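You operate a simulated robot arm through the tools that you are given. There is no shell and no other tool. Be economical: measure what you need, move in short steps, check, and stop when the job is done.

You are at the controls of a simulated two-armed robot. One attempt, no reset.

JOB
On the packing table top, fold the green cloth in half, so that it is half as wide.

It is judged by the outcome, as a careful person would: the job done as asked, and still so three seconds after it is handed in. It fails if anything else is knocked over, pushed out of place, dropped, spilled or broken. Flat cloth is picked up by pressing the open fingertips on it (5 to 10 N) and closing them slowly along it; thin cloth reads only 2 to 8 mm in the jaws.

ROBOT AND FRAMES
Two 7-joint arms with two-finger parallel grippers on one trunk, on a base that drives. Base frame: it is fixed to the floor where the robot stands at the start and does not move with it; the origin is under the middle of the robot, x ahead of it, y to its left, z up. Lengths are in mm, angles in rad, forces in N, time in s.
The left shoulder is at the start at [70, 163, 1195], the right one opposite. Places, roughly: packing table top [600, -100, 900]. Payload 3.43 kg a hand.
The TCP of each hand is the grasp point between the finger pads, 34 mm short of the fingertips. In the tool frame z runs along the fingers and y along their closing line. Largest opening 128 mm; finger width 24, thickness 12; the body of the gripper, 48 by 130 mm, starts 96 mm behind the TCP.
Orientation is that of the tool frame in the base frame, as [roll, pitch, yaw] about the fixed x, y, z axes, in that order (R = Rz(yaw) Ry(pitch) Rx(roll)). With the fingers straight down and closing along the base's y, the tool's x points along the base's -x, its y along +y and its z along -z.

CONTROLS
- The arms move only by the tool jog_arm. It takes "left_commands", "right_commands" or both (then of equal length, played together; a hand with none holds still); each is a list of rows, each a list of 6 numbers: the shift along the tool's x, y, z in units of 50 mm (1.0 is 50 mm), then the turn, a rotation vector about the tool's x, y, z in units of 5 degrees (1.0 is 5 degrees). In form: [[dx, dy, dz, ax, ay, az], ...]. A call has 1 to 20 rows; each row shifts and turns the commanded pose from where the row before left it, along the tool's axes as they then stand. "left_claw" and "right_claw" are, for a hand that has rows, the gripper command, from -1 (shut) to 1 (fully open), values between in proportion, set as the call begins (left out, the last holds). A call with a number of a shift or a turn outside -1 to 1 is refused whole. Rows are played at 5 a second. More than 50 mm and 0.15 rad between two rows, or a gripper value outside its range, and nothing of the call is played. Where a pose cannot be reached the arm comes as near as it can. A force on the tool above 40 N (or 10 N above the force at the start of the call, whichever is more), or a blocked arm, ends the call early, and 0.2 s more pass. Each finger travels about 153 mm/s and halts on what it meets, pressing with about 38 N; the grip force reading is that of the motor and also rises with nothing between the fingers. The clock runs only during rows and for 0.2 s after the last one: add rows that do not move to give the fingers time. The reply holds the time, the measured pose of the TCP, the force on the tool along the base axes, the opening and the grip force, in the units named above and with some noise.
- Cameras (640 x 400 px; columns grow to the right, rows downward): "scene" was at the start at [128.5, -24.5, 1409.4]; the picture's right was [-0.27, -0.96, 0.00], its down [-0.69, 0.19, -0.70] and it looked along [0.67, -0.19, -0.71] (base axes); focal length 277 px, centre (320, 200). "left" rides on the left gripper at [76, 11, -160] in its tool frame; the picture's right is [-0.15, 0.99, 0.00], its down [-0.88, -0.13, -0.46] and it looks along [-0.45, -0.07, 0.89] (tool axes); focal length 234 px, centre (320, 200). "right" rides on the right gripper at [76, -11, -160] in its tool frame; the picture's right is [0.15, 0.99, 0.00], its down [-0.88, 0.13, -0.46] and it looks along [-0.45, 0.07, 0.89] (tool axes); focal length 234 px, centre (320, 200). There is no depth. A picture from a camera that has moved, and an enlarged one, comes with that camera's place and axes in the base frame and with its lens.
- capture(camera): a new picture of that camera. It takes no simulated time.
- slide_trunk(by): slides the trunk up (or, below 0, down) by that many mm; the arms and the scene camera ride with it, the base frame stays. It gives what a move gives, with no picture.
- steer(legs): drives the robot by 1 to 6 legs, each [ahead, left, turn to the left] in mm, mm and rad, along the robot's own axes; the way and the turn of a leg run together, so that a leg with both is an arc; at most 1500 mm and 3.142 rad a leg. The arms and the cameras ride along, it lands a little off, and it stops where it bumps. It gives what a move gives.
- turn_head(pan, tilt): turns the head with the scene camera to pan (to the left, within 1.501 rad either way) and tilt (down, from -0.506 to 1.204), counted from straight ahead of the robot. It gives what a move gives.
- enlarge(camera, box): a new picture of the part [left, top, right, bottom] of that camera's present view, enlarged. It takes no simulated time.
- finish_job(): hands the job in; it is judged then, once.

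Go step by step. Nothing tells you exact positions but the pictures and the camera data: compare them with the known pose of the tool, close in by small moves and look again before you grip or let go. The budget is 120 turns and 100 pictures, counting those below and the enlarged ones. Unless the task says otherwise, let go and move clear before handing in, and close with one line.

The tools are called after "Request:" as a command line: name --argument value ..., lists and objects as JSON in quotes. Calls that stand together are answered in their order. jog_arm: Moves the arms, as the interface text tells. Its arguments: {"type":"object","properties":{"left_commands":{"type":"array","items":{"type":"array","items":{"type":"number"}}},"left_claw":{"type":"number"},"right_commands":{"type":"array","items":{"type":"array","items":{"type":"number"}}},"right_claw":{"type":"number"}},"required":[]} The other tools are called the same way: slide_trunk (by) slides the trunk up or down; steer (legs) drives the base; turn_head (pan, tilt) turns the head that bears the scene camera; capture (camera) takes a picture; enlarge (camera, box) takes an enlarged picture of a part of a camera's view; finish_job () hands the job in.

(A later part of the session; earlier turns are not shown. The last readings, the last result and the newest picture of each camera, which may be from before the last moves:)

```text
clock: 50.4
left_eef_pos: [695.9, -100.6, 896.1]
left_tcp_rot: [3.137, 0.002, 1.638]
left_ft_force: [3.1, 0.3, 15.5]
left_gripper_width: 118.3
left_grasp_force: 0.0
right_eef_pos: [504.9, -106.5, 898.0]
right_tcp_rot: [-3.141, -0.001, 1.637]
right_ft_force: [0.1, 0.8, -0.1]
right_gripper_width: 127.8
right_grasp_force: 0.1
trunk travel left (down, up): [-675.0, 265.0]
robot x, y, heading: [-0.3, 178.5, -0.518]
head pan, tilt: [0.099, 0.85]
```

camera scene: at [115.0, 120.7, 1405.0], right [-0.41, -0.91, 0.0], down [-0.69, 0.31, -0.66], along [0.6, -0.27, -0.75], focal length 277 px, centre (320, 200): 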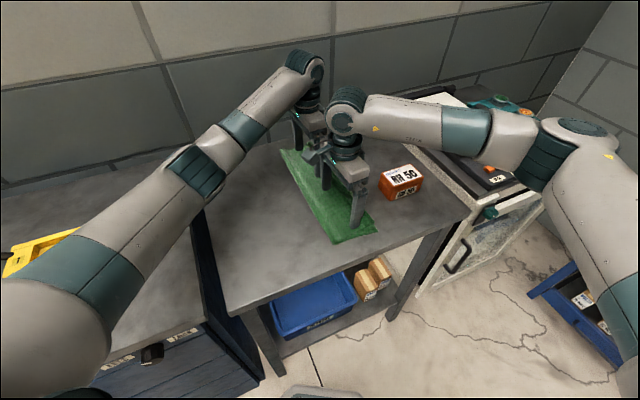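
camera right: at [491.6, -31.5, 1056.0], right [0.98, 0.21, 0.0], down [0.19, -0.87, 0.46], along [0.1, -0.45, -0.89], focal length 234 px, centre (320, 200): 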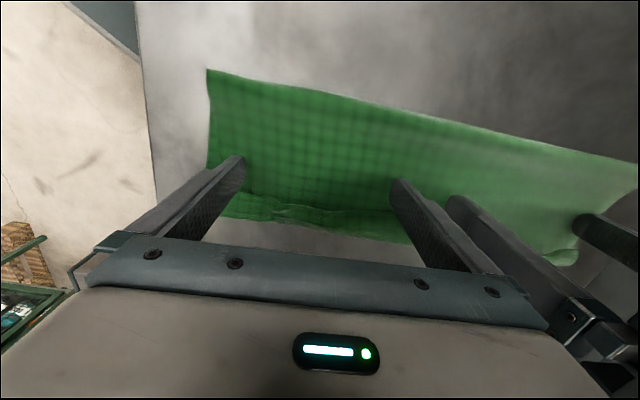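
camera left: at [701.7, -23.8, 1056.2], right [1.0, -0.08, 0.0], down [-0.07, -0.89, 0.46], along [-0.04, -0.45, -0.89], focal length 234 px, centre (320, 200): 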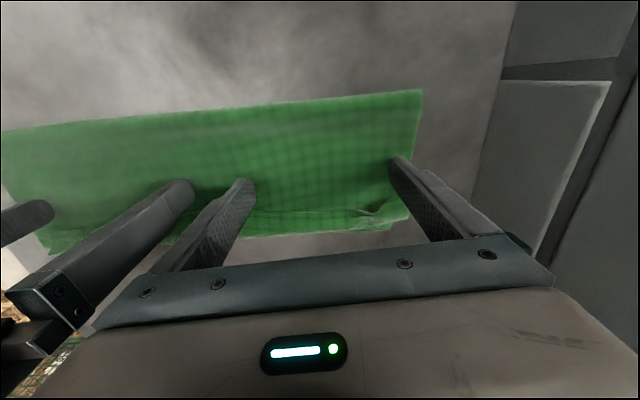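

Request:
jog_arm --right_commands '[[-0.1, 0, 0.01, 0, 0, 0], [-0.1, 0, 0, 0, 0, 0], [-0.1, 0, 0, 0, 0, 0], [-0.1, 0, 0, 0, 0, 0], [-0.1, 0, 0, 0, 0, 0], [0, 0, 0, 0, 0, 0]]'

Request:
enlarge --camera "right" --box '[200, 60, 460, 260]'

```text
clock: 51.8
left_eef_pos: [695.3, -100.6, 896.3]
left_tcp_rot: [3.139, 0.002, 1.637]
left_ft_force: [3.9, -1.6, 24.1]
left_gripper_width: 118.0
left_grasp_force: 0.0
right_eef_pos: [507.0, -129.6, 897.7]
right_tcp_rot: [3.14, 0.002, 1.637]
right_ft_force: [0.1, 0.6, 0.2]
right_gripper_width: 128.0
right_grasp_force: 0.0
trunk travel left (down, up): [-675.0, 265.0]
robot x, y, heading: [1.5, 182.6, -0.523]
head pan, tilt: [0.099, 0.85]
```

```text
2.00 times, centred on (330, 160) of right
camera zoom: at [492.2, -55.8, 1057.2], right [0.98, 0.21, 0.0], down [0.19, -0.87, 0.46], along [0.1, -0.45, -0.89], focal length 468 px, centre (300, 280)
```

zoom: 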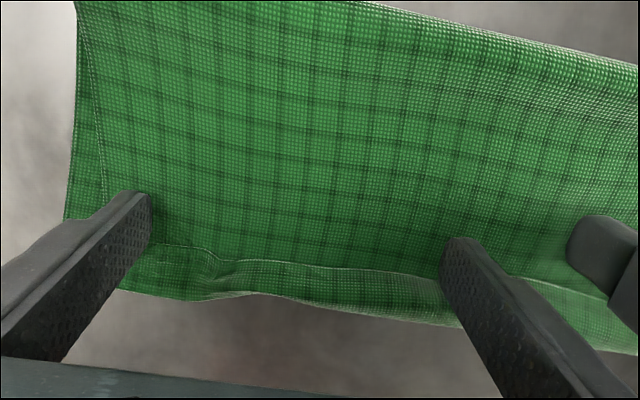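

The cloth stays put now and the right fingers have reached the strip's free edge. I keep raking and ease the left press slightly.

Request:
jog_arm --left_commands '[[0, 0, -0.02, 0, 0, 0], [0, 0, 0, 0, 0, 0], [0, 0, 0, 0, 0, 0], [0, 0, 0, 0, 0, 0], [0, 0, 0, 0, 0, 0]]' --right_commands '[[-0.1, 0, 0.01, 0, 0, 0], [-0.1, 0, 0, 0, 0, 0], [-0.1, 0, 0, 0, 0, 0], [-0.1, 0, 0, 0, 0, 0], [0, 0, 0, 0, 0, 0]]'

Request:
enlarge --camera "right" --box '[200, 60, 460, 260]'

```text
clock: 53.0
left_eef_pos: [694.7, -101.3, 896.1]
left_tcp_rot: [3.14, 0.001, 1.635]
left_ft_force: [1.1, -1.7, 17.9]
left_gripper_width: 118.2
left_grasp_force: 0.0
right_eef_pos: [509.1, -150.3, 898.0]
right_tcp_rot: [3.14, -0.001, 1.638]
right_ft_force: [0.2, 0.8, 0.1]
right_gripper_width: 127.7
right_grasp_force: 0.1
trunk travel left (down, up): [-675.0, 265.0]
robot x, y, heading: [-0.2, 181.4, -0.524]
head pan, tilt: [0.099, 0.85]
```

```text
2.00 times, centred on (330, 160) of right
camera zoom: at [493.4, -75.8, 1056.7], right [0.98, 0.21, 0.0], down [0.19, -0.87, 0.46], along [0.1, -0.45, -0.89], focal length 468 px, centre (300, 280)
```

zoom: 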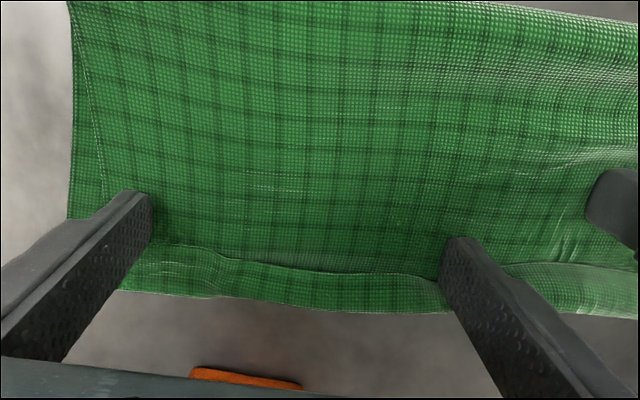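

Raking from the edge just drags the cloth, so I stop that. I'll first slide the whole folded cloth back left, away from the box, with both hands pressing lightly, and then try rolling the strip out by pressing directly on it.

Request:
jog_arm --left_commands '[[0, 0, -0.3, 0, 0, 0], [0, 0, 0, 0, 0, 0], [0.4, 0, 0, 0, 0, 0], [0, 0, 0, 0, 0, 0]]' --right_commands '[[0, 0, -0.3, 0, 0, 0], [0.6, 0, 0, 0, 0, 0], [0.6, 0, 0, 0, 0, 0], [0, 0, 0, 0, 0, 0]]'

Request:
capture --camera "right"

Request:
capture --camera "left"

```text
clock: 54.0
left_eef_pos: [695.5, -81.6, 910.4]
left_tcp_rot: [-3.141, -0.003, 1.635]
left_ft_force: [0.5, -0.3, -0.5]
left_gripper_width: 118.6
left_grasp_force: 0.1
right_eef_pos: [505.3, -93.0, 910.7]
right_tcp_rot: [-3.142, -0.003, 1.636]
right_ft_force: [-0.1, 0.2, 0.0]
right_gripper_width: 128.0
right_grasp_force: 0.1
trunk travel left (down, up): [-675.0, 265.0]
robot x, y, heading: [1.3, 181.9, -0.521]
head pan, tilt: [0.099, 0.85]
```

```text
35 pictures are left
camera right: at [490.7, -17.8, 1071.2], right [0.98, 0.21, 0.0], down [0.19, -0.87, 0.45], along [0.1, -0.44, -0.89], focal length 234 px, centre (320, 200)
```

right: 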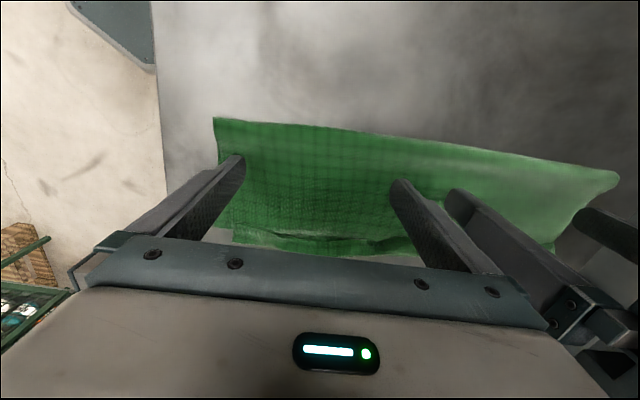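

```text
34 pictures are left
camera left: at [699.7, -5.2, 1069.2], right [1.0, -0.08, 0.0], down [-0.07, -0.89, 0.45], along [-0.04, -0.45, -0.89], focal length 234 px, centre (320, 200)
```

left: 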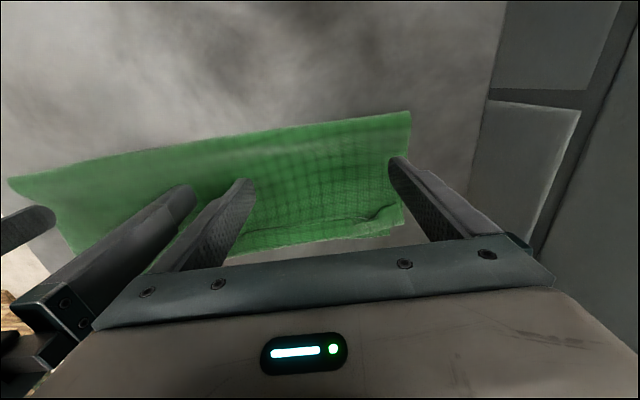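

Request:
jog_arm --left_commands '[[0, 0, 0.2, 0, 0, 0], [0, 0, 0.05, 0, 0, 0], [0, 0, 0.03, 0, 0, 0], [0, 0, 0, 0, 0, 0]]' --right_commands '[[0, 0, 0.2, 0, 0, 0], [0, 0, 0.05, 0, 0, 0], [0, 0, 0.03, 0, 0, 0], [0, 0, 0, 0, 0, 0]]'

Request:
jog_arm --left_commands '[[0.1, 0, 0.01, 0, 0, 0], [0.1, 0, 0, 0, 0, 0], [0.1, 0, 0, 0, 0, 0], [0.1, 0, 0, 0, 0, 0], [0.1, 0, 0, 0, 0, 0], [0.1, 0, 0, 0, 0, 0], [0.1, 0, 0, 0, 0, 0], [0, 0, 0, 0, 0, 0]]' --right_commands '[[0.14, 0, 0.01, 0, 0, 0], [0.14, 0, 0, 0, 0, 0], [0.14, 0, 0, 0, 0, 0], [0.14, 0, 0, 0, 0, 0], [0.14, 0, 0, 0, 0, 0], [0.14, 0, 0, 0, 0, 0], [0.14, 0, 0, 0, 0, 0], [0, 0, 0, 0, 0, 0]]'

Request:
capture --camera "right"

Request:
capture --camera "left"

```text
clock: 55.0
left_eef_pos: [694.5, -82.1, 896.5]
left_tcp_rot: [3.141, 0.002, 1.637]
left_ft_force: [1.0, -0.3, 5.7]
left_gripper_width: 118.7
left_grasp_force: 0.7
right_eef_pos: [504.6, -91.7, 897.4]
right_tcp_rot: [3.141, 0.001, 1.637]
right_ft_force: [-0.1, 0.0, 0.1]
right_gripper_width: 127.9
right_grasp_force: 0.1
trunk travel left (down, up): [-675.0, 265.0]
robot x, y, heading: [-1.1, 177.2, -0.523]
head pan, tilt: [0.099, 0.85]
```

```text
clock: 56.8
left_eef_pos: [691.5, -47.5, 896.7]
left_tcp_rot: [3.139, -0.001, 1.637]
left_ft_force: [-0.1, -1.3, 10.7]
left_gripper_width: 118.0
left_grasp_force: 0.1
right_eef_pos: [501.1, -43.3, 897.2]
right_tcp_rot: [3.139, -0.001, 1.637]
right_ft_force: [-0.1, 0.4, -0.8]
right_gripper_width: 128.2
right_grasp_force: 0.1
trunk travel left (down, up): [-675.0, 265.0]
robot x, y, heading: [1.4, 181.6, -0.518]
head pan, tilt: [0.099, 0.85]
```

```text
33 pictures are left
camera right: at [486.7, 32.5, 1057.0], right [0.98, 0.21, 0.0], down [0.19, -0.87, 0.46], along [0.1, -0.45, -0.89], focal length 234 px, centre (320, 200)
```

right: 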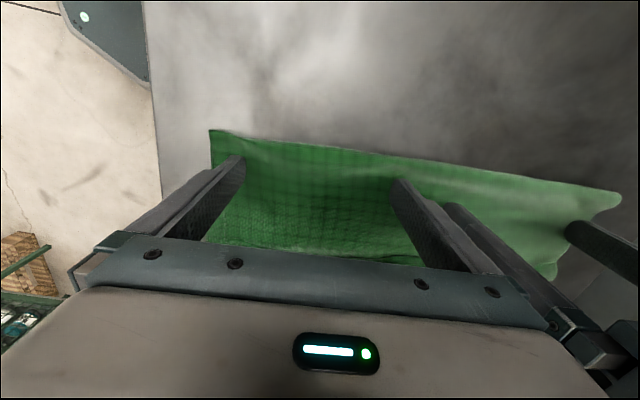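

```text
32 pictures are left
camera left: at [696.9, 31.2, 1055.6], right [1.0, -0.08, 0.0], down [-0.07, -0.89, 0.46], along [-0.04, -0.45, -0.89], focal length 234 px, centre (320, 200)
```

left: 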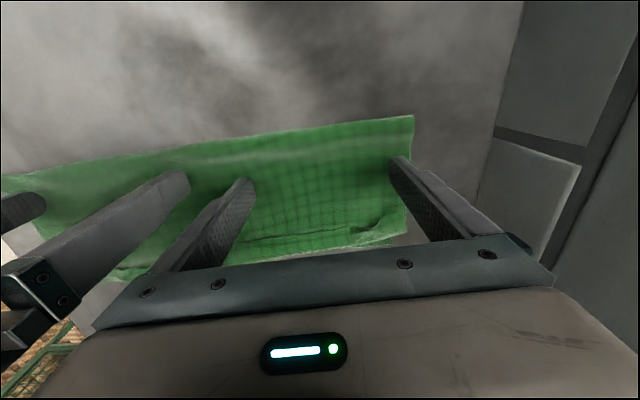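

The cloth slides along well and is nearly square again. I slide it another 45 mm left.

Request:
jog_arm --left_commands '[[0.13, 0, 0, 0, 0, 0], [0.13, 0, 0, 0, 0, 0], [0.13, 0, 0, 0, 0, 0], [0.13, 0, 0, 0, 0, 0], [0.13, 0, 0, 0, 0, 0], [0.13, 0, 0, 0, 0, 0], [0.13, 0, 0, 0, 0, 0], [0, 0, 0, 0, 0, 0]]' --right_commands '[[0.13, 0, 0.01, 0, 0, 0], [0.13, 0, 0, 0, 0, 0], [0.13, 0, 0, 0, 0, 0], [0.13, 0, 0, 0, 0, 0], [0.13, 0, 0, 0, 0, 0], [0.13, 0, 0, 0, 0, 0], [0.13, 0, 0, 0, 0, 0], [0, 0, 0, 0, 0, 0]]'

Request:
jog_arm --left_commands '[[0, 0, -0.4, 0, 0, 0], [0, 0, -0.8, 0, 0, 0], [0, 0, -0.8, 0, 0, 0], [0, 0, 0, 0, 0, 0]]' --right_commands '[[0, 0, -0.4, 0, 0, 0], [0, 0, -0.8, 0, 0, 0], [0, 0, -0.8, 0, 0, 0], [0, 0, 0, 0, 0, 0]]'

Request:
capture --camera "right"

Request:
capture --camera "left"

```text
clock: 58.6
left_eef_pos: [689.3, -1.0, 896.3]
left_tcp_rot: [3.139, -0.001, 1.636]
left_ft_force: [-0.1, -1.6, 11.3]
left_gripper_width: 118.4
left_grasp_force: 0.1
right_eef_pos: [497.3, 3.1, 897.0]
right_tcp_rot: [3.139, 0.002, 1.637]
right_ft_force: [0.0, -1.1, 0.6]
right_gripper_width: 128.0
right_grasp_force: 0.0
trunk travel left (down, up): [-675.0, 265.0]
robot x, y, heading: [0.8, 177.7, -0.518]
head pan, tilt: [0.099, 0.85]
```

```text
clock: 59.6
left_eef_pos: [690.4, -0.8, 993.5]
left_tcp_rot: [-3.14, -0.001, 1.638]
left_ft_force: [0.4, -0.2, -1.0]
left_gripper_width: 118.5
left_grasp_force: 0.0
right_eef_pos: [499.9, 1.7, 995.7]
right_tcp_rot: [-3.14, 0.001, 1.637]
right_ft_force: [-0.3, -0.5, 0.0]
right_gripper_width: 128.0
right_grasp_force: 0.1
trunk travel left (down, up): [-675.0, 265.0]
robot x, y, heading: [-0.9, 180.0, -0.528]
head pan, tilt: [0.099, 0.85]
```

```text
31 pictures are left
camera right: at [485.8, 77.3, 1156.0], right [0.98, 0.21, 0.0], down [0.19, -0.87, 0.46], along [0.1, -0.45, -0.89], focal length 234 px, centre (320, 200)
```

right: 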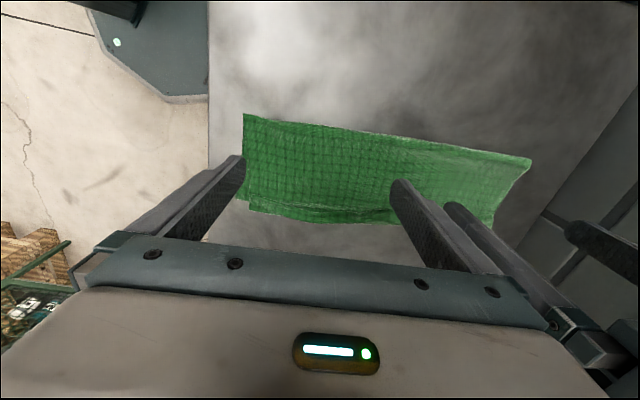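

```text
30 pictures are left
camera left: at [696.1, 76.3, 1154.0], right [1.0, -0.08, 0.0], down [-0.07, -0.89, 0.46], along [-0.04, -0.45, -0.89], focal length 234 px, centre (320, 200)
```

left: 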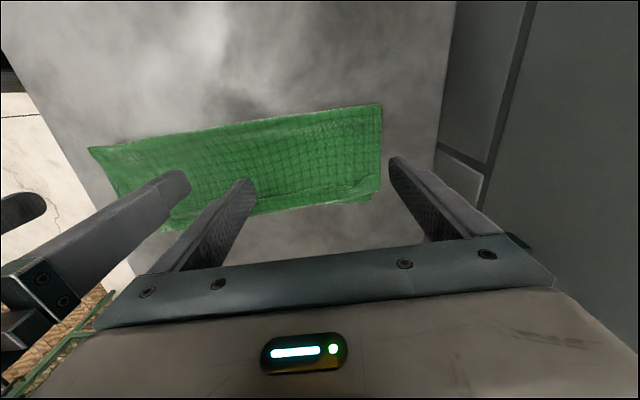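

Request:
enlarge --camera "left" --box '[80, 90, 400, 250]'

Request:
enlarge --camera "right" --box '[230, 90, 550, 250]'

```text
2.00 times, centred on (240, 170) of left
camera zoom: at [696.1, 76.3, 1154.0], right [1.0, -0.08, 0.0], down [-0.07, -0.89, 0.46], along [-0.04, -0.45, -0.89], focal length 468 px, centre (480, 260)
```

zoom: 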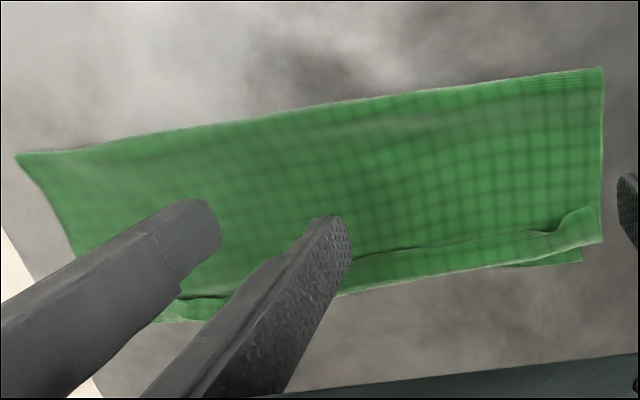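

```text
2.00 times, centred on (390, 170) of right
camera zoom: at [485.8, 77.3, 1156.0], right [0.98, 0.21, 0.0], down [0.19, -0.87, 0.46], along [0.1, -0.45, -0.89], focal length 468 px, centre (180, 260)
```

zoom: 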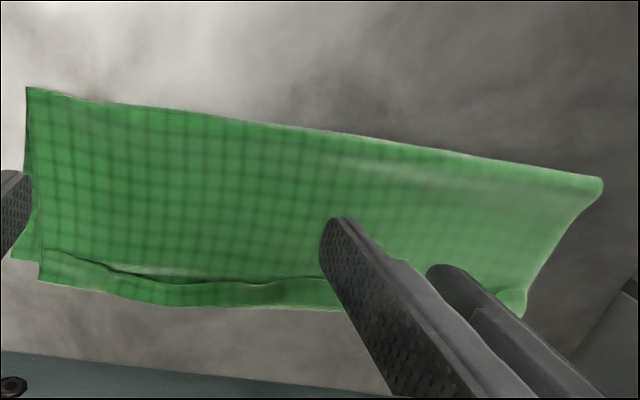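

The cloth is clear of the box, and along the near half the strip's free edge has popped up slightly (x about 460–575). I'll hold the far half with the left hand and slip two right fingertips under that lifted edge, hovering just above the layer below.

Request:
jog_arm --left_commands '[[0, 0, 0.5, 0, 0, 0], [0, 0, 0.5, 0, 0, 0], [0, 0, 0.5, 0, 0, 0], [0, 0, 0.35, 0, 0, 0], [0, 0, 0.06, 0, 0, 0], [0, 0, 0.05, 0, 0, 0], [0, 0, 0, 0, 0, 0]]' --right_commands '[[-0.5, 0, 0, 0, 0, 0], [-0.5, 0.4, 0, 0, 0, 0], [0, 0, 0.5, 0, 0, 0], [0, 0, 0.5, 0, 0, 0], [0, 0, 0.5, 0, 0, 0], [0, 0, 0.3, 0, 0, 0], [0, 0, 0, 0, 0, 0]]' --right_claw -0.06

Request:
enlarge --camera "right" --box '[200, 80, 460, 260]'

```text
clock: 61.2
left_eef_pos: [689.9, -1.4, 898.3]
left_tcp_rot: [3.141, 0.001, 1.637]
left_ft_force: [0.0, -0.1, 0.7]
left_gripper_width: 118.3
left_grasp_force: 0.1
right_eef_pos: [523.8, -45.2, 904.7]
right_tcp_rot: [3.141, 0.001, 1.637]
right_ft_force: [-0.8, -0.4, 0.0]
right_gripper_width: 60.2
right_grasp_force: 0.1
trunk travel left (down, up): [-675.0, 265.0]
robot x, y, heading: [1.9, 176.2, -0.524]
head pan, tilt: [0.099, 0.85]
```

```text
2.22 times, centred on (330, 170) of right
camera zoom: at [508.5, 29.0, 1065.7], right [0.98, 0.21, 0.0], down [0.19, -0.87, 0.46], along [0.1, -0.45, -0.89], focal length 520 px, centre (298, 267)
```

zoom: 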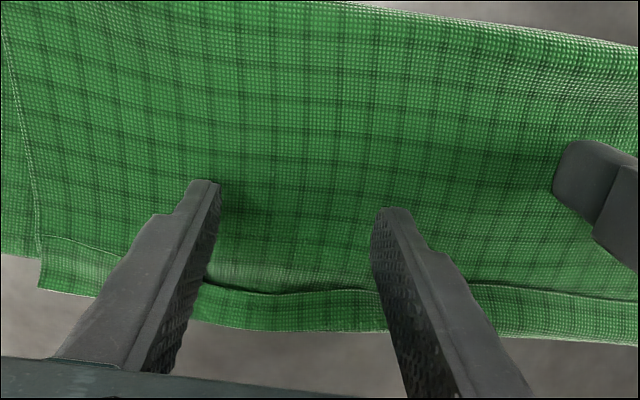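

Request:
jog_arm --left_commands '[[0, 0, 0.04, 0, 0, 0], [0, 0, 0.03, 0, 0, 0], [0, 0, 0.02, 0, 0, 0], [0, 0, 0, 0, 0, 0], [0, 0, 0, 0, 0, 0], [0, 0, 0, 0, 0, 0], [0, 0, 0, 0, 0, 0]]' --right_commands '[[0, 0, 0.04, 0, 0, 0], [0, 0, 0.04, 0, 0, 0], [0, 0, 0, 0, 0, 0], [-0.2, 0, 0, 0, 0, 0], [-0.2, 0, 0, 0, 0, 0], [-0.2, 0, 0, 0, 0, 0], [0, 0, 0, 0, 0, 0]]'

Request:
enlarge --camera "right" --box '[200, 80, 460, 260]'

```text
clock: 62.8
left_eef_pos: [687.6, -0.8, 895.5]
left_tcp_rot: [3.138, 0.003, 1.637]
left_ft_force: [3.6, -0.9, 23.4]
left_gripper_width: 118.0
left_grasp_force: 0.0
right_eef_pos: [521.7, -76.7, 904.1]
right_tcp_rot: [3.139, 0.0, 1.636]
right_ft_force: [0.3, 0.6, 0.5]
right_gripper_width: 60.4
right_grasp_force: 0.0
trunk travel left (down, up): [-675.0, 265.0]
robot x, y, heading: [-0.2, 178.3, -0.523]
head pan, tilt: [0.099, 0.85]
```

```text
2.22 times, centred on (330, 170) of right
camera zoom: at [507.8, -1.1, 1063.1], right [0.98, 0.21, 0.0], down [0.19, -0.87, 0.46], along [0.1, -0.45, -0.89], focal length 520 px, centre (298, 267)
```

zoom: 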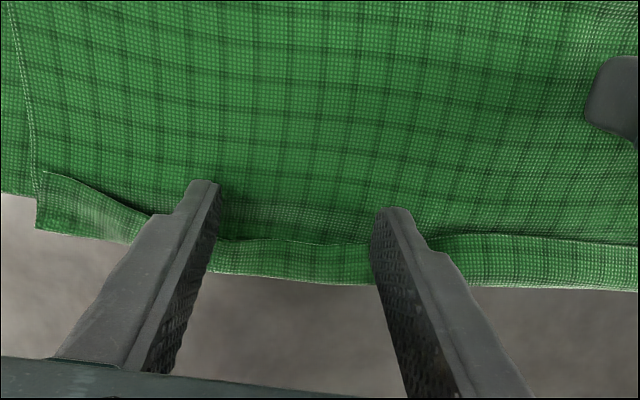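

The held cloth is staying put and the tips are just at the lifted edge. I go 3 mm lower and push on.

Request:
jog_arm --right_commands '[[0.1, 0, 0, 0, 0, 0], [0, 0, 0.06, 0, 0, 0], [-0.15, 0, 0, 0, 0, 0], [-0.15, 0, 0, 0, 0, 0], [-0.15, 0, 0, 0, 0, 0], [-0.15, 0, 0, 0, 0, 0], [0, 0, 0, 0, 0, 0]]'

Request:
enlarge --camera "right" --box '[200, 80, 460, 260]'

```text
clock: 64.4
left_eef_pos: [686.8, -1.7, 896.6]
left_tcp_rot: [3.136, 0.001, 1.638]
left_ft_force: [4.1, -1.7, 24.1]
left_gripper_width: 117.8
left_grasp_force: 0.0
right_eef_pos: [523.8, -100.1, 901.2]
right_tcp_rot: [3.136, -0.001, 1.635]
right_ft_force: [-0.4, 0.2, -0.5]
right_gripper_width: 60.2
right_grasp_force: 0.0
trunk travel left (down, up): [-675.0, 265.0]
robot x, y, heading: [-0.5, 182.6, -0.523]
head pan, tilt: [0.099, 0.85]
```

```text
2.22 times, centred on (330, 170) of right
camera zoom: at [509.1, -26.1, 1060.6], right [0.98, 0.21, 0.0], down [0.19, -0.87, 0.46], along [0.1, -0.45, -0.89], focal length 520 px, centre (298, 267)
```

zoom: 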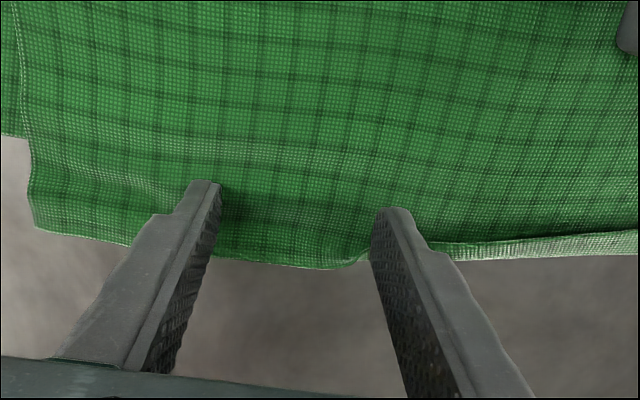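

Excellent: the near part of the strip has flipped out flat. I push a little farther to finish this section, then check what remains.

Request:
jog_arm --right_commands '[[-0.15, 0, 0, 0, 0, 0], [-0.15, 0, 0, 0, 0, 0], [-0.15, 0, 0, 0, 0, 0], [-0.15, 0, 0, 0, 0, 0], [0, 0, 0, 0, 0, 0], [0, 0, -0.5, 0, 0, 0], [0.5, 0, -0.5, 0, 0, 0], [0.7, 0, 0, 0, 0, 0], [0, 0, 0, 0, 0, 0]]'

Request:
capture --camera "right"

Request:
enlarge --camera "left" --box '[150, 100, 470, 300]'

```text
clock: 66.4
left_eef_pos: [687.8, -1.5, 896.0]
left_tcp_rot: [3.139, 0.0, 1.636]
left_ft_force: [3.0, -0.3, 22.7]
left_gripper_width: 118.0
left_grasp_force: 0.1
right_eef_pos: [522.0, -71.5, 951.7]
right_tcp_rot: [3.138, 0.0, 1.637]
right_ft_force: [-0.6, 0.4, -0.1]
right_gripper_width: 60.4
right_grasp_force: 0.1
trunk travel left (down, up): [-675.0, 265.0]
robot x, y, heading: [-0.4, 177.9, -0.523]
head pan, tilt: [0.099, 0.85]
```

```text
24 pictures are left
camera right: at [506.7, 4.1, 1110.5], right [0.98, 0.21, 0.0], down [0.19, -0.87, 0.46], along [0.1, -0.45, -0.89], focal length 234 px, centre (320, 200)
```

right: 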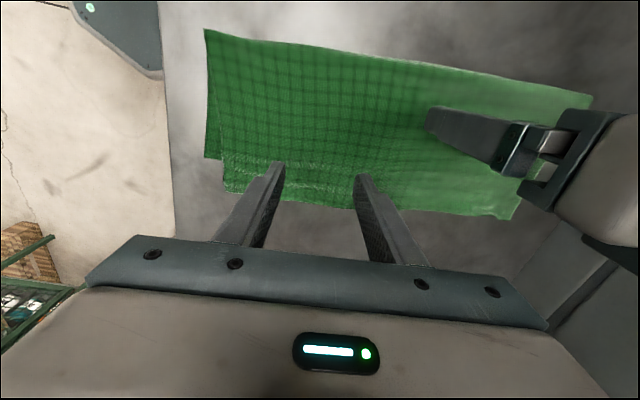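

```text
2.00 times, centred on (310, 200) of left
camera zoom: at [692.1, 76.1, 1055.4], right [1.0, -0.08, 0.0], down [-0.07, -0.89, 0.46], along [-0.03, -0.45, -0.89], focal length 468 px, centre (340, 200)
```

zoom: 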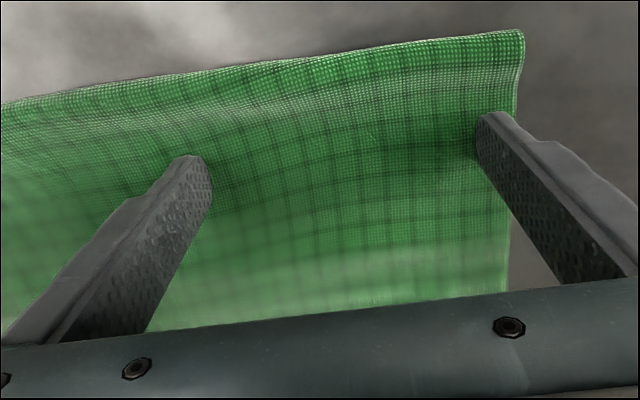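

The strip seems to have flipped out along the whole edge. I lift both hands clear and inspect.

Request:
jog_arm --left_commands '[[0, 0, -0.3, 0, 0, 0], [0, 0, -0.7, 0, 0, 0], [0, 0, -0.9, 0, 0, 0], [0, 0, -0.9, 0, 0, 0], [0.9, 0, 0, 0, 0, 0], [0.9, 0, 0, 0, 0, 0], [0, 0, 0, 0, 0, 0]]' --right_commands '[[0, 0, -0.3, 0, 0, 0], [0, 0, -0.7, 0, 0, 0], [0, 0, -0.9, 0, 0, 0], [0.9, 0, 0, 0, 0, 0], [0.6, 0, 0, 0, 0, 0], [0, 0, 0, 0, 0, 0], [0, 0, 0, 0, 0, 0]]'

Request:
enlarge --camera "left" --box '[80, 50, 440, 270]'

Request:
enlarge --camera "scene" --box '[220, 110, 420, 270]'

Request:
enlarge --camera "right" --box '[200, 50, 540, 270]'

```text
clock: 68.0
left_eef_pos: [684.5, 87.1, 1032.6]
left_tcp_rot: [-3.14, 0.0, 1.636]
left_ft_force: [0.4, -0.1, 0.3]
left_gripper_width: 118.1
left_grasp_force: 0.0
right_eef_pos: [519.7, 4.0, 1043.7]
right_tcp_rot: [3.141, -0.002, 1.637]
right_ft_force: [0.7, -0.6, -0.2]
right_gripper_width: 60.0
right_grasp_force: 0.1
trunk travel left (down, up): [-675.0, 265.0]
robot x, y, heading: [0.6, 181.3, -0.523]
head pan, tilt: [0.099, 0.85]
```

```text
1.78 times, centred on (260, 160) of left
camera zoom: at [688.5, 164.3, 1191.8], right [1.0, -0.08, 0.0], down [-0.07, -0.89, 0.45], along [-0.04, -0.45, -0.89], focal length 416 px, centre (427, 271)
```

zoom: 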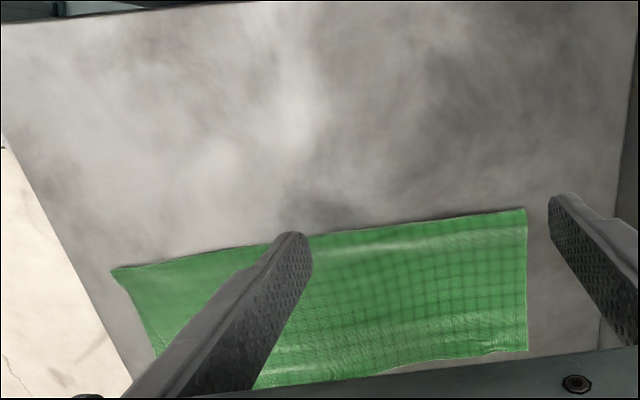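

```text
2.50 times, centred on (320, 190) of scene
camera zoom: at [115.5, 119.0, 1404.9], right [-0.41, -0.91, 0.0], down [-0.69, 0.31, -0.66], along [0.6, -0.27, -0.75], focal length 692 px, centre (320, 225)
```

zoom: 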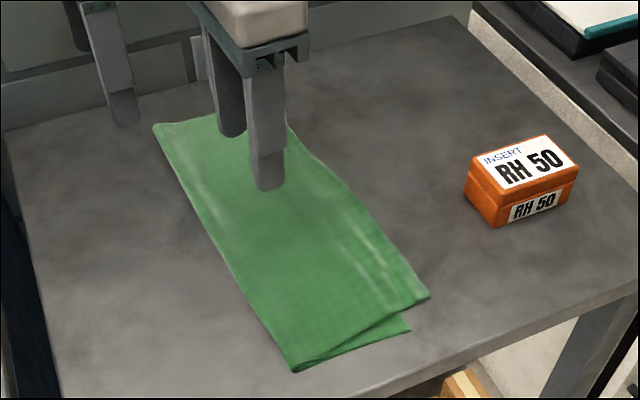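

```text
1.82 times, centred on (370, 160) of right
camera zoom: at [504.8, 77.3, 1203.6], right [0.98, 0.21, 0.0], down [0.19, -0.87, 0.45], along [0.1, -0.44, -0.89], focal length 426 px, centre (229, 273)
```

zoom: 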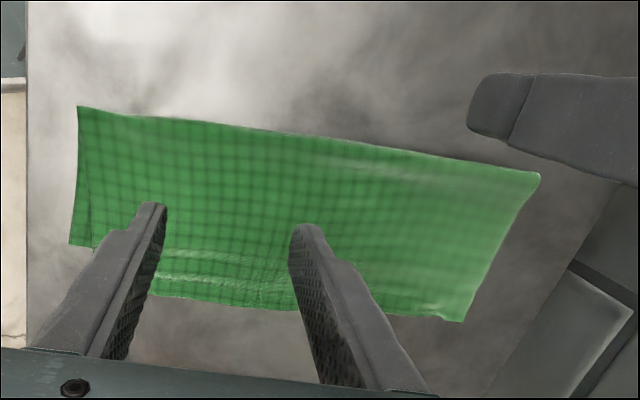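

The strip is fully flipped out. What's left is the near end, where the top layer's corner (422,-132) overshoots the bottom corner (397,-97). I'll pinch that overhanging single layer with the right hand, shift it back and lay it down.

Request:
jog_arm --right_commands '[[-0.78, -0.49, 0, 0, 0, 0], [-0.78, -0.49, 0, 0, 0, 0], [-0.78, -0.49, 0, 0, 0, 0], [0, 0, 0.6, 0, 0, 0], [0, 0, 0.6, 0, 0, 0], [0, 0, 0.6, 0, 0, 0], [0, 0, 0.6, 0, 0, 0], [0, 0, 0, 0, 0, 0]]' --right_claw -0.53

Request:
enlarge --camera "right" --box '[180, 80, 500, 280]'

```text
clock: 69.8
left_eef_pos: [682.2, 88.7, 1033.1]
left_tcp_rot: [3.141, -0.001, 1.636]
left_ft_force: [-0.1, 0.0, -0.1]
left_gripper_width: 118.4
left_grasp_force: 0.0
right_eef_pos: [452.0, -118.0, 924.0]
right_tcp_rot: [3.14, 0.0, 1.636]
right_ft_force: [-1.0, 0.3, -0.7]
right_gripper_width: 30.5
right_grasp_force: 0.2
trunk travel left (down, up): [-675.0, 265.0]
robot x, y, heading: [0.7, 183.3, -0.52]
head pan, tilt: [0.099, 0.85]
```

```text
2.00 times, centred on (340, 180) of right
camera zoom: at [438.3, -43.4, 1084.1], right [0.98, 0.21, 0.0], down [0.19, -0.87, 0.46], along [0.1, -0.45, -0.89], focal length 468 px, centre (280, 240)
```

zoom: 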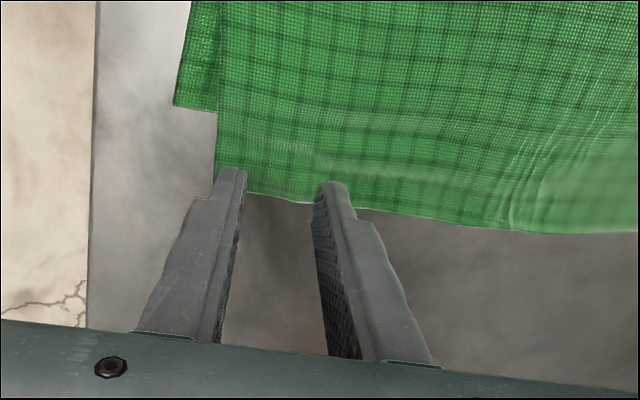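

The fingers are right over the single overhanging layer. I press down to contact.

Request:
jog_arm --right_commands '[[0, -0.04, 0.2, 0, 0, 0], [0, 0, 0.2, 0, 0, 0], [0, 0, 0.1, 0, 0, 0], [0, 0, 0.04, 0, 0, 0], [0, 0, 0.03, 0, 0, 0], [0, 0, 0, 0, 0, 0]]'

Request:
jog_arm --right_commands '[[0, 0, 0.02, 0, 0, 0], [0, 0, 0, 0, 0, 0]]'

```text
clock: 71.2
left_eef_pos: [683.6, 87.6, 1032.6]
left_tcp_rot: [-3.14, 0.0, 1.637]
left_ft_force: [0.0, 0.1, 0.4]
left_gripper_width: 118.6
left_grasp_force: 0.0
right_eef_pos: [450.5, -117.4, 895.5]
right_tcp_rot: [3.141, 0.0, 1.638]
right_ft_force: [-0.3, 0.1, 1.4]
right_gripper_width: 30.2
right_grasp_force: 0.1
trunk travel left (down, up): [-675.0, 265.0]
robot x, y, heading: [1.8, 180.2, -0.524]
head pan, tilt: [0.099, 0.85]
```

```text
clock: 71.8
left_eef_pos: [682.4, 87.0, 1033.5]
left_tcp_rot: [-3.141, 0.0, 1.637]
left_ft_force: [0.2, -0.2, 0.7]
left_gripper_width: 118.6
left_grasp_force: 0.1
right_eef_pos: [452.8, -116.7, 895.4]
right_tcp_rot: [3.139, 0.001, 1.637]
right_ft_force: [1.0, -1.8, 7.9]
right_gripper_width: 29.9
right_grasp_force: 0.0
trunk travel left (down, up): [-675.0, 265.0]
robot x, y, heading: [-0.6, 179.7, -0.523]
head pan, tilt: [0.099, 0.85]
```

Pressing with about 8 N. I close slowly.

Request:
jog_arm --right_commands '[[0, 0, 0, 0, 0, 0]]' --right_claw -0.62

Request:
jog_arm --right_commands '[[0, 0, 0, 0, 0, 0]]' --right_claw -0.72

Request:
jog_arm --right_commands '[[0, 0, 0, 0, 0, 0]]' --right_claw -0.82

Request:
jog_arm --right_commands '[[0, 0, -0.02, 0, 0, 0], [0, 0, 0, 0, 0, 0], [0, 0, 0, 0, 0, 0]]' --right_claw -1

Request:
enlarge --camera "right" --box '[180, 80, 500, 280]'

```text
clock: 72.2
left_eef_pos: [683.3, 88.7, 1032.5]
left_tcp_rot: [-3.14, 0.0, 1.636]
left_ft_force: [-0.8, 0.6, -0.6]
left_gripper_width: 118.8
left_grasp_force: 0.0
right_eef_pos: [451.9, -116.3, 895.5]
right_tcp_rot: [3.14, -0.002, 1.637]
right_ft_force: [0.9, -0.6, 10.8]
right_gripper_width: 23.8
right_grasp_force: 0.0
trunk travel left (down, up): [-675.0, 265.0]
robot x, y, heading: [-1.3, 180.3, -0.523]
head pan, tilt: [0.099, 0.85]
```

```text
clock: 72.6
left_eef_pos: [682.4, 89.0, 1033.4]
left_tcp_rot: [-3.14, -0.001, 1.637]
left_ft_force: [0.1, 0.6, -0.2]
left_gripper_width: 118.4
left_grasp_force: 0.2
right_eef_pos: [450.6, -117.2, 896.7]
right_tcp_rot: [3.141, 0.0, 1.636]
right_ft_force: [0.2, -0.1, 12.1]
right_gripper_width: 17.3
right_grasp_force: 0.1
trunk travel left (down, up): [-675.0, 265.0]
robot x, y, heading: [1.9, 182.5, -0.518]
head pan, tilt: [0.099, 0.85]
```

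```text
clock: 73.0
left_eef_pos: [682.8, 89.1, 1034.5]
left_tcp_rot: [3.141, 0.0, 1.637]
left_ft_force: [0.0, 0.5, 0.3]
left_gripper_width: 118.3
left_grasp_force: 0.2
right_eef_pos: [451.4, -116.8, 894.8]
right_tcp_rot: [3.14, -0.001, 1.637]
right_ft_force: [0.6, 0.1, 13.1]
right_gripper_width: 10.9
right_grasp_force: 0.0
trunk travel left (down, up): [-675.0, 265.0]
robot x, y, heading: [0.6, 178.3, -0.522]
head pan, tilt: [0.099, 0.85]
```

```text
clock: 73.8
left_eef_pos: [682.9, 88.0, 1032.5]
left_tcp_rot: [3.141, 0.0, 1.637]
left_ft_force: [-0.5, -0.6, 0.5]
left_gripper_width: 118.3
left_grasp_force: 0.0
right_eef_pos: [451.5, -117.9, 894.0]
right_tcp_rot: [-3.141, -0.001, 1.637]
right_ft_force: [-1.0, 1.3, 6.6]
right_gripper_width: 5.3
right_grasp_force: 37.9
trunk travel left (down, up): [-675.0, 265.0]
robot x, y, heading: [-2.1, 180.1, -0.522]
head pan, tilt: [0.099, 0.85]
```

```text
2.00 times, centred on (340, 180) of right
camera zoom: at [436.5, -42.4, 1055.4], right [0.98, 0.21, 0.0], down [0.19, -0.87, 0.46], along [0.1, -0.45, -0.89], focal length 468 px, centre (280, 240)
```

zoom: 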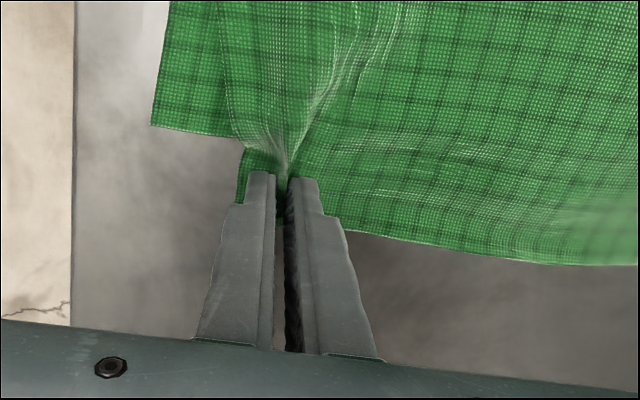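

I have a firm pinch (5.3 mm). I lift it 25 mm, carry it about 36 mm left and 24 mm toward the robot, and lower it.

Request:
jog_arm --right_commands '[[0, 0, -0.25, 0, 0, 0], [0, 0, -0.25, 0, 0, 0], [0.19, -0.11, 0, 0, 0, 0], [0.19, -0.11, 0, 0, 0, 0], [0.19, -0.11, 0, 0, 0, 0], [0.19, -0.11, 0, 0, 0, 0], [0, 0, 0.2, 0, 0, 0], [0, 0, 0.16, 0, 0, 0], [0, 0, 0, 0, 0, 0]]'

Request:
capture --camera "right"

```text
clock: 75.8
left_eef_pos: [682.3, 88.0, 1032.0]
left_tcp_rot: [3.141, 0.0, 1.637]
left_ft_force: [-0.4, -0.5, 0.2]
left_gripper_width: 118.4
left_grasp_force: 0.1
right_eef_pos: [427.2, -81.9, 902.6]
right_tcp_rot: [-3.14, -0.001, 1.638]
right_ft_force: [-0.6, -0.4, 0.3]
right_gripper_width: 5.1
right_grasp_force: 37.6
trunk travel left (down, up): [-675.0, 265.0]
robot x, y, heading: [0.8, 180.3, -0.525]
head pan, tilt: [0.099, 0.85]
```

```text
17 pictures are left
camera right: at [412.6, -6.8, 1062.3], right [0.98, 0.21, 0.0], down [0.19, -0.87, 0.46], along [0.1, -0.45, -0.89], focal length 234 px, centre (320, 200)
```

right: 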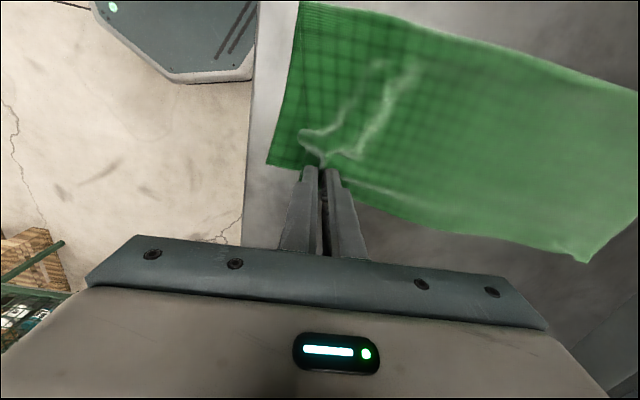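

The corner now sits over the bottom corner. I let go and lift clear to look.

Request:
jog_arm --right_commands '[[0, 0, 0, 0, 0, 0], [0, 0, 0, 0, 0, 0], [0, 0, -0.3, 0, 0, 0], [0, 0, -0.7, 0, 0, 0], [0, 0, -0.9, 0, 0, 0], [0, 0, -0.9, 0, 0, 0], [0, 0, 0, 0, 0, 0]]' --right_claw -0.53

Request:
enlarge --camera "right" --box '[220, 0, 620, 250]'

Request:
enlarge --camera "scene" --box '[220, 110, 420, 270]'

```text
clock: 77.4
left_eef_pos: [683.1, 88.2, 1032.3]
left_tcp_rot: [3.141, 0.001, 1.636]
left_ft_force: [0.2, -0.2, -0.4]
left_gripper_width: 118.4
left_grasp_force: 0.0
right_eef_pos: [427.7, -82.3, 1042.8]
right_tcp_rot: [-3.141, -0.001, 1.637]
right_ft_force: [-0.6, -0.1, 0.4]
right_gripper_width: 30.1
right_grasp_force: 0.1
trunk travel left (down, up): [-675.0, 265.0]
robot x, y, heading: [-0.8, 183.9, -0.522]
head pan, tilt: [0.099, 0.85]
```

```text
1.60 times, centred on (420, 125) of right
camera zoom: at [413.2, -7.1, 1203.3], right [0.98, 0.21, 0.0], down [0.19, -0.87, 0.46], along [0.1, -0.45, -0.89], focal length 375 px, centre (160, 320)
```

zoom: 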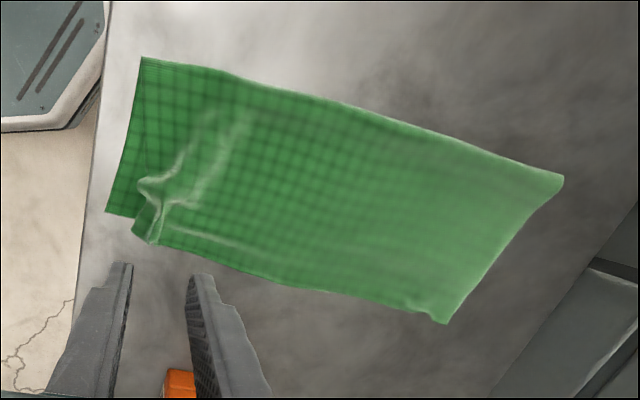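

```text
2.50 times, centred on (320, 190) of scene
camera zoom: at [115.6, 119.9, 1404.9], right [-0.41, -0.91, 0.0], down [-0.69, 0.31, -0.66], along [0.6, -0.27, -0.75], focal length 692 px, centre (320, 225)
```

zoom: 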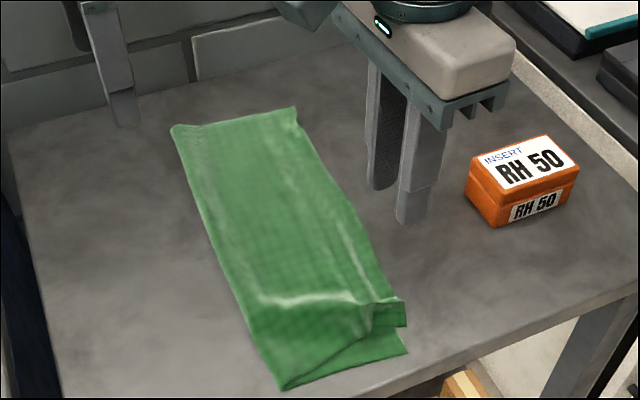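

Laid down, the corner is closer but has a small pucker, with the top layer bunched about 25 mm short toward the robot. I'll hold the body with the left hand and smooth the pucker toward the near end with light pressure from the right fingers.

Request:
jog_arm --left_commands '[[-0.62, -0.46, 0, 0, 0, 0], [-0.62, -0.46, 0, 0, 0, 0], [-0.62, -0.46, 0, 0, 0, 0], [0, 0, 0.8, 0, 0, 0], [0, 0, 0.8, 0, 0, 0], [0, 0, 0.6, 0, 0, 0], [0, 0, 0.4, 0, 0, 0], [0, 0, 0.06, 0, 0, 0], [0, 0, 0.04, 0, 0, 0], [0, 0, 0, 0, 0, 0]]' --right_commands '[[0, 0.24, 0, 0, 0, 0], [0, 0, 0.8, 0, 0, 0], [0, 0, 0.8, 0, 0, 0], [0, 0, 0.6, 0, 0, 0], [0, 0, 0.4, 0, 0, 0], [0, 0, 0.1, 0, 0, 0], [0, 0, 0.06, 0, 0, 0], [0, 0, 0, 0, 0, 0], [0, 0, 0, 0, 0, 0], [0, 0, 0, 0, 0, 0]]'

```text
clock: 79.6
left_eef_pos: [619.5, -8.9, 897.9]
left_tcp_rot: [-3.141, -0.001, 1.637]
left_ft_force: [0.0, -0.4, -0.5]
left_gripper_width: 118.4
left_grasp_force: 0.0
right_eef_pos: [439.9, -80.9, 904.9]
right_tcp_rot: [3.141, -0.001, 1.636]
right_ft_force: [0.1, -0.1, 0.0]
right_gripper_width: 30.3
right_grasp_force: 0.0
trunk travel left (down, up): [-675.0, 265.0]
robot x, y, heading: [-1.5, 179.3, -0.523]
head pan, tilt: [0.099, 0.85]
```

Request:
jog_arm --left_commands '[[0, 0, 0.03, 0, 0, 0], [0, 0, 0.03, 0, 0, 0], [0, 0, 0, 0, 0, 0], [0, 0, 0, 0, 0, 0]]' --right_commands '[[0, 0, 0.06, 0, 0, 0], [0, 0, 0.05, 0, 0, 0], [0, 0, 0.04, 0, 0, 0], [0, 0, 0, 0, 0, 0]]'

Request:
enlarge --camera "right" --box '[180, 40, 500, 260]'

```text
clock: 80.6
left_eef_pos: [619.7, -8.3, 896.2]
left_tcp_rot: [3.139, 0.001, 1.638]
left_ft_force: [1.7, -1.9, 12.2]
left_gripper_width: 118.4
left_grasp_force: 0.0
right_eef_pos: [438.6, -80.4, 896.7]
right_tcp_rot: [-3.141, -0.001, 1.638]
right_ft_force: [-0.2, 0.2, 1.2]
right_gripper_width: 30.3
right_grasp_force: 0.2
trunk travel left (down, up): [-675.0, 265.0]
robot x, y, heading: [-0.0, 178.8, -0.523]
head pan, tilt: [0.099, 0.85]
```

```text
1.82 times, centred on (340, 150) of right
camera zoom: at [423.8, -5.3, 1057.7], right [0.98, 0.21, 0.0], down [0.19, -0.87, 0.46], along [0.1, -0.45, -0.89], focal length 426 px, centre (284, 291)
```

zoom: 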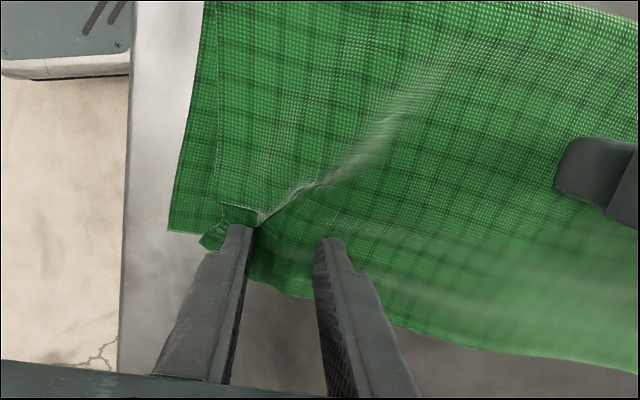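

The left holds at 12 N and the right touches the puckered corner. I drag it 30 mm toward the near end.

Request:
jog_arm --right_commands '[[0, 0, 0.02, 0, 0, 0], [0, -0.1, 0, 0, 0, 0], [0, -0.1, 0, 0, 0, 0], [0, -0.1, 0, 0, 0, 0], [0, -0.1, 0, 0, 0, 0], [0, -0.1, 0, 0, 0, 0], [0, -0.1, 0, 0, 0, 0], [0, 0, 0, 0, 0, 0]]'

Request:
enlarge --camera "right" --box '[180, 40, 500, 260]'

```text
clock: 82.4
left_eef_pos: [619.8, -7.9, 895.4]
left_tcp_rot: [3.139, 0.001, 1.637]
left_ft_force: [2.7, -2.4, 21.4]
left_gripper_width: 117.8
left_grasp_force: 0.0
right_eef_pos: [408.2, -81.2, 897.2]
right_tcp_rot: [3.141, 0.0, 1.637]
right_ft_force: [0.1, 0.8, 1.3]
right_gripper_width: 30.1
right_grasp_force: 0.1
trunk travel left (down, up): [-675.0, 265.0]
robot x, y, heading: [-1.5, 178.2, -0.524]
head pan, tilt: [0.099, 0.85]
```

```text
1.82 times, centred on (340, 150) of right
camera zoom: at [393.4, -6.7, 1056.8], right [0.98, 0.21, 0.0], down [0.19, -0.87, 0.46], along [0.1, -0.45, -0.89], focal length 426 px, centre (284, 291)
```

zoom: 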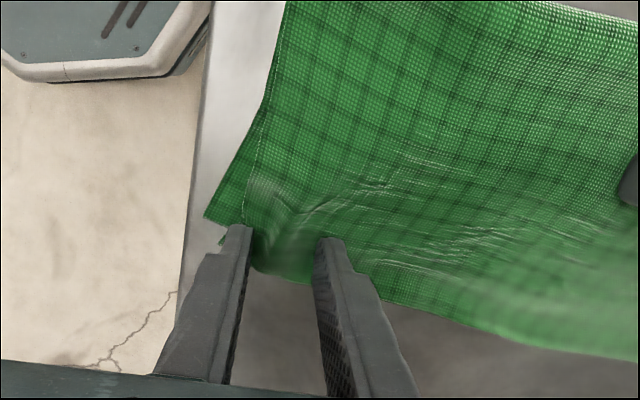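

The pucker is mostly pulled out. I lift both hands clear, move them aside, and look.

Request:
jog_arm --left_commands '[[0, 0, -0.3, 0, 0, 0], [0, 0, -0.7, 0, 0, 0], [0, 0, -0.9, 0, 0, 0], [0.7, 0.5, -0.4, 0, 0, 0], [0.8, 0.4, 0, 0, 0, 0], [0, 0, 0, 0, 0, 0]]' --right_commands '[[0, 0, -0.3, 0, 0, 0], [0, 0, -0.7, 0, 0, 0], [0, 0, -0.9, 0, 0, 0], [0, 0, -0.9, 0, 0, 0], [0, 0, 0, 0, 0, 0], [0, 0, 0, 0, 0, 0]]'

Request:
enlarge --camera "right" --box '[220, 0, 620, 250]'

Request:
enlarge --camera "scene" --box '[220, 110, 420, 270]'

```text
clock: 83.8
left_eef_pos: [661.0, 67.8, 1009.7]
left_tcp_rot: [3.14, 0.0, 1.636]
left_ft_force: [-0.1, -0.8, -0.1]
left_gripper_width: 118.2
left_grasp_force: 0.1
right_eef_pos: [409.3, -82.7, 1037.5]
right_tcp_rot: [-3.141, -0.001, 1.636]
right_ft_force: [-1.1, 0.0, 0.1]
right_gripper_width: 30.1
right_grasp_force: 0.1
trunk travel left (down, up): [-675.0, 265.0]
robot x, y, heading: [-0.2, 178.8, -0.517]
head pan, tilt: [0.099, 0.85]
```

```text
1.60 times, centred on (420, 125) of right
camera zoom: at [394.9, -8.5, 1196.6], right [0.98, 0.21, 0.0], down [0.19, -0.87, 0.45], along [0.1, -0.44, -0.89], focal length 375 px, centre (160, 320)
```

zoom: 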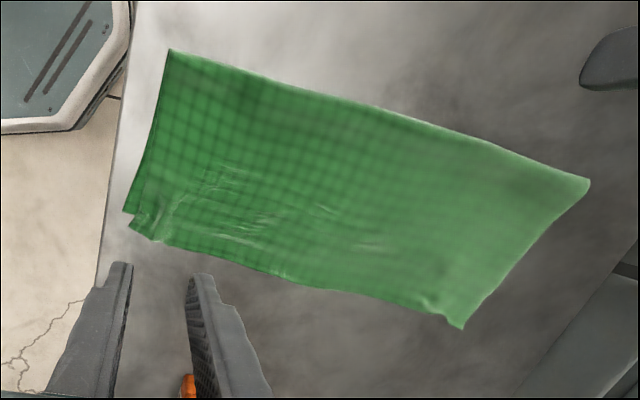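

```text
2.50 times, centred on (320, 190) of scene
camera zoom: at [114.8, 118.8, 1405.0], right [-0.41, -0.91, 0.0], down [-0.69, 0.31, -0.66], along [0.6, -0.27, -0.75], focal length 692 px, centre (320, 225)
```

zoom: 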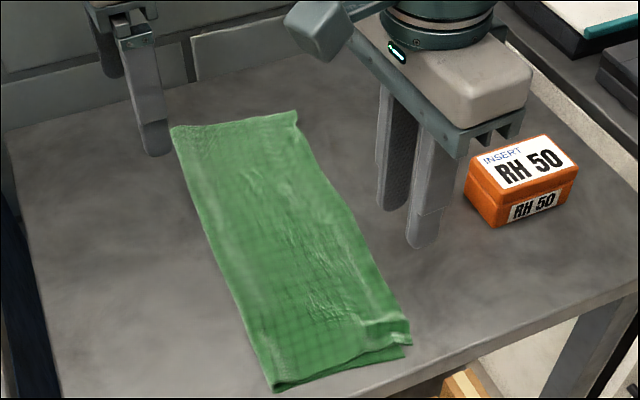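

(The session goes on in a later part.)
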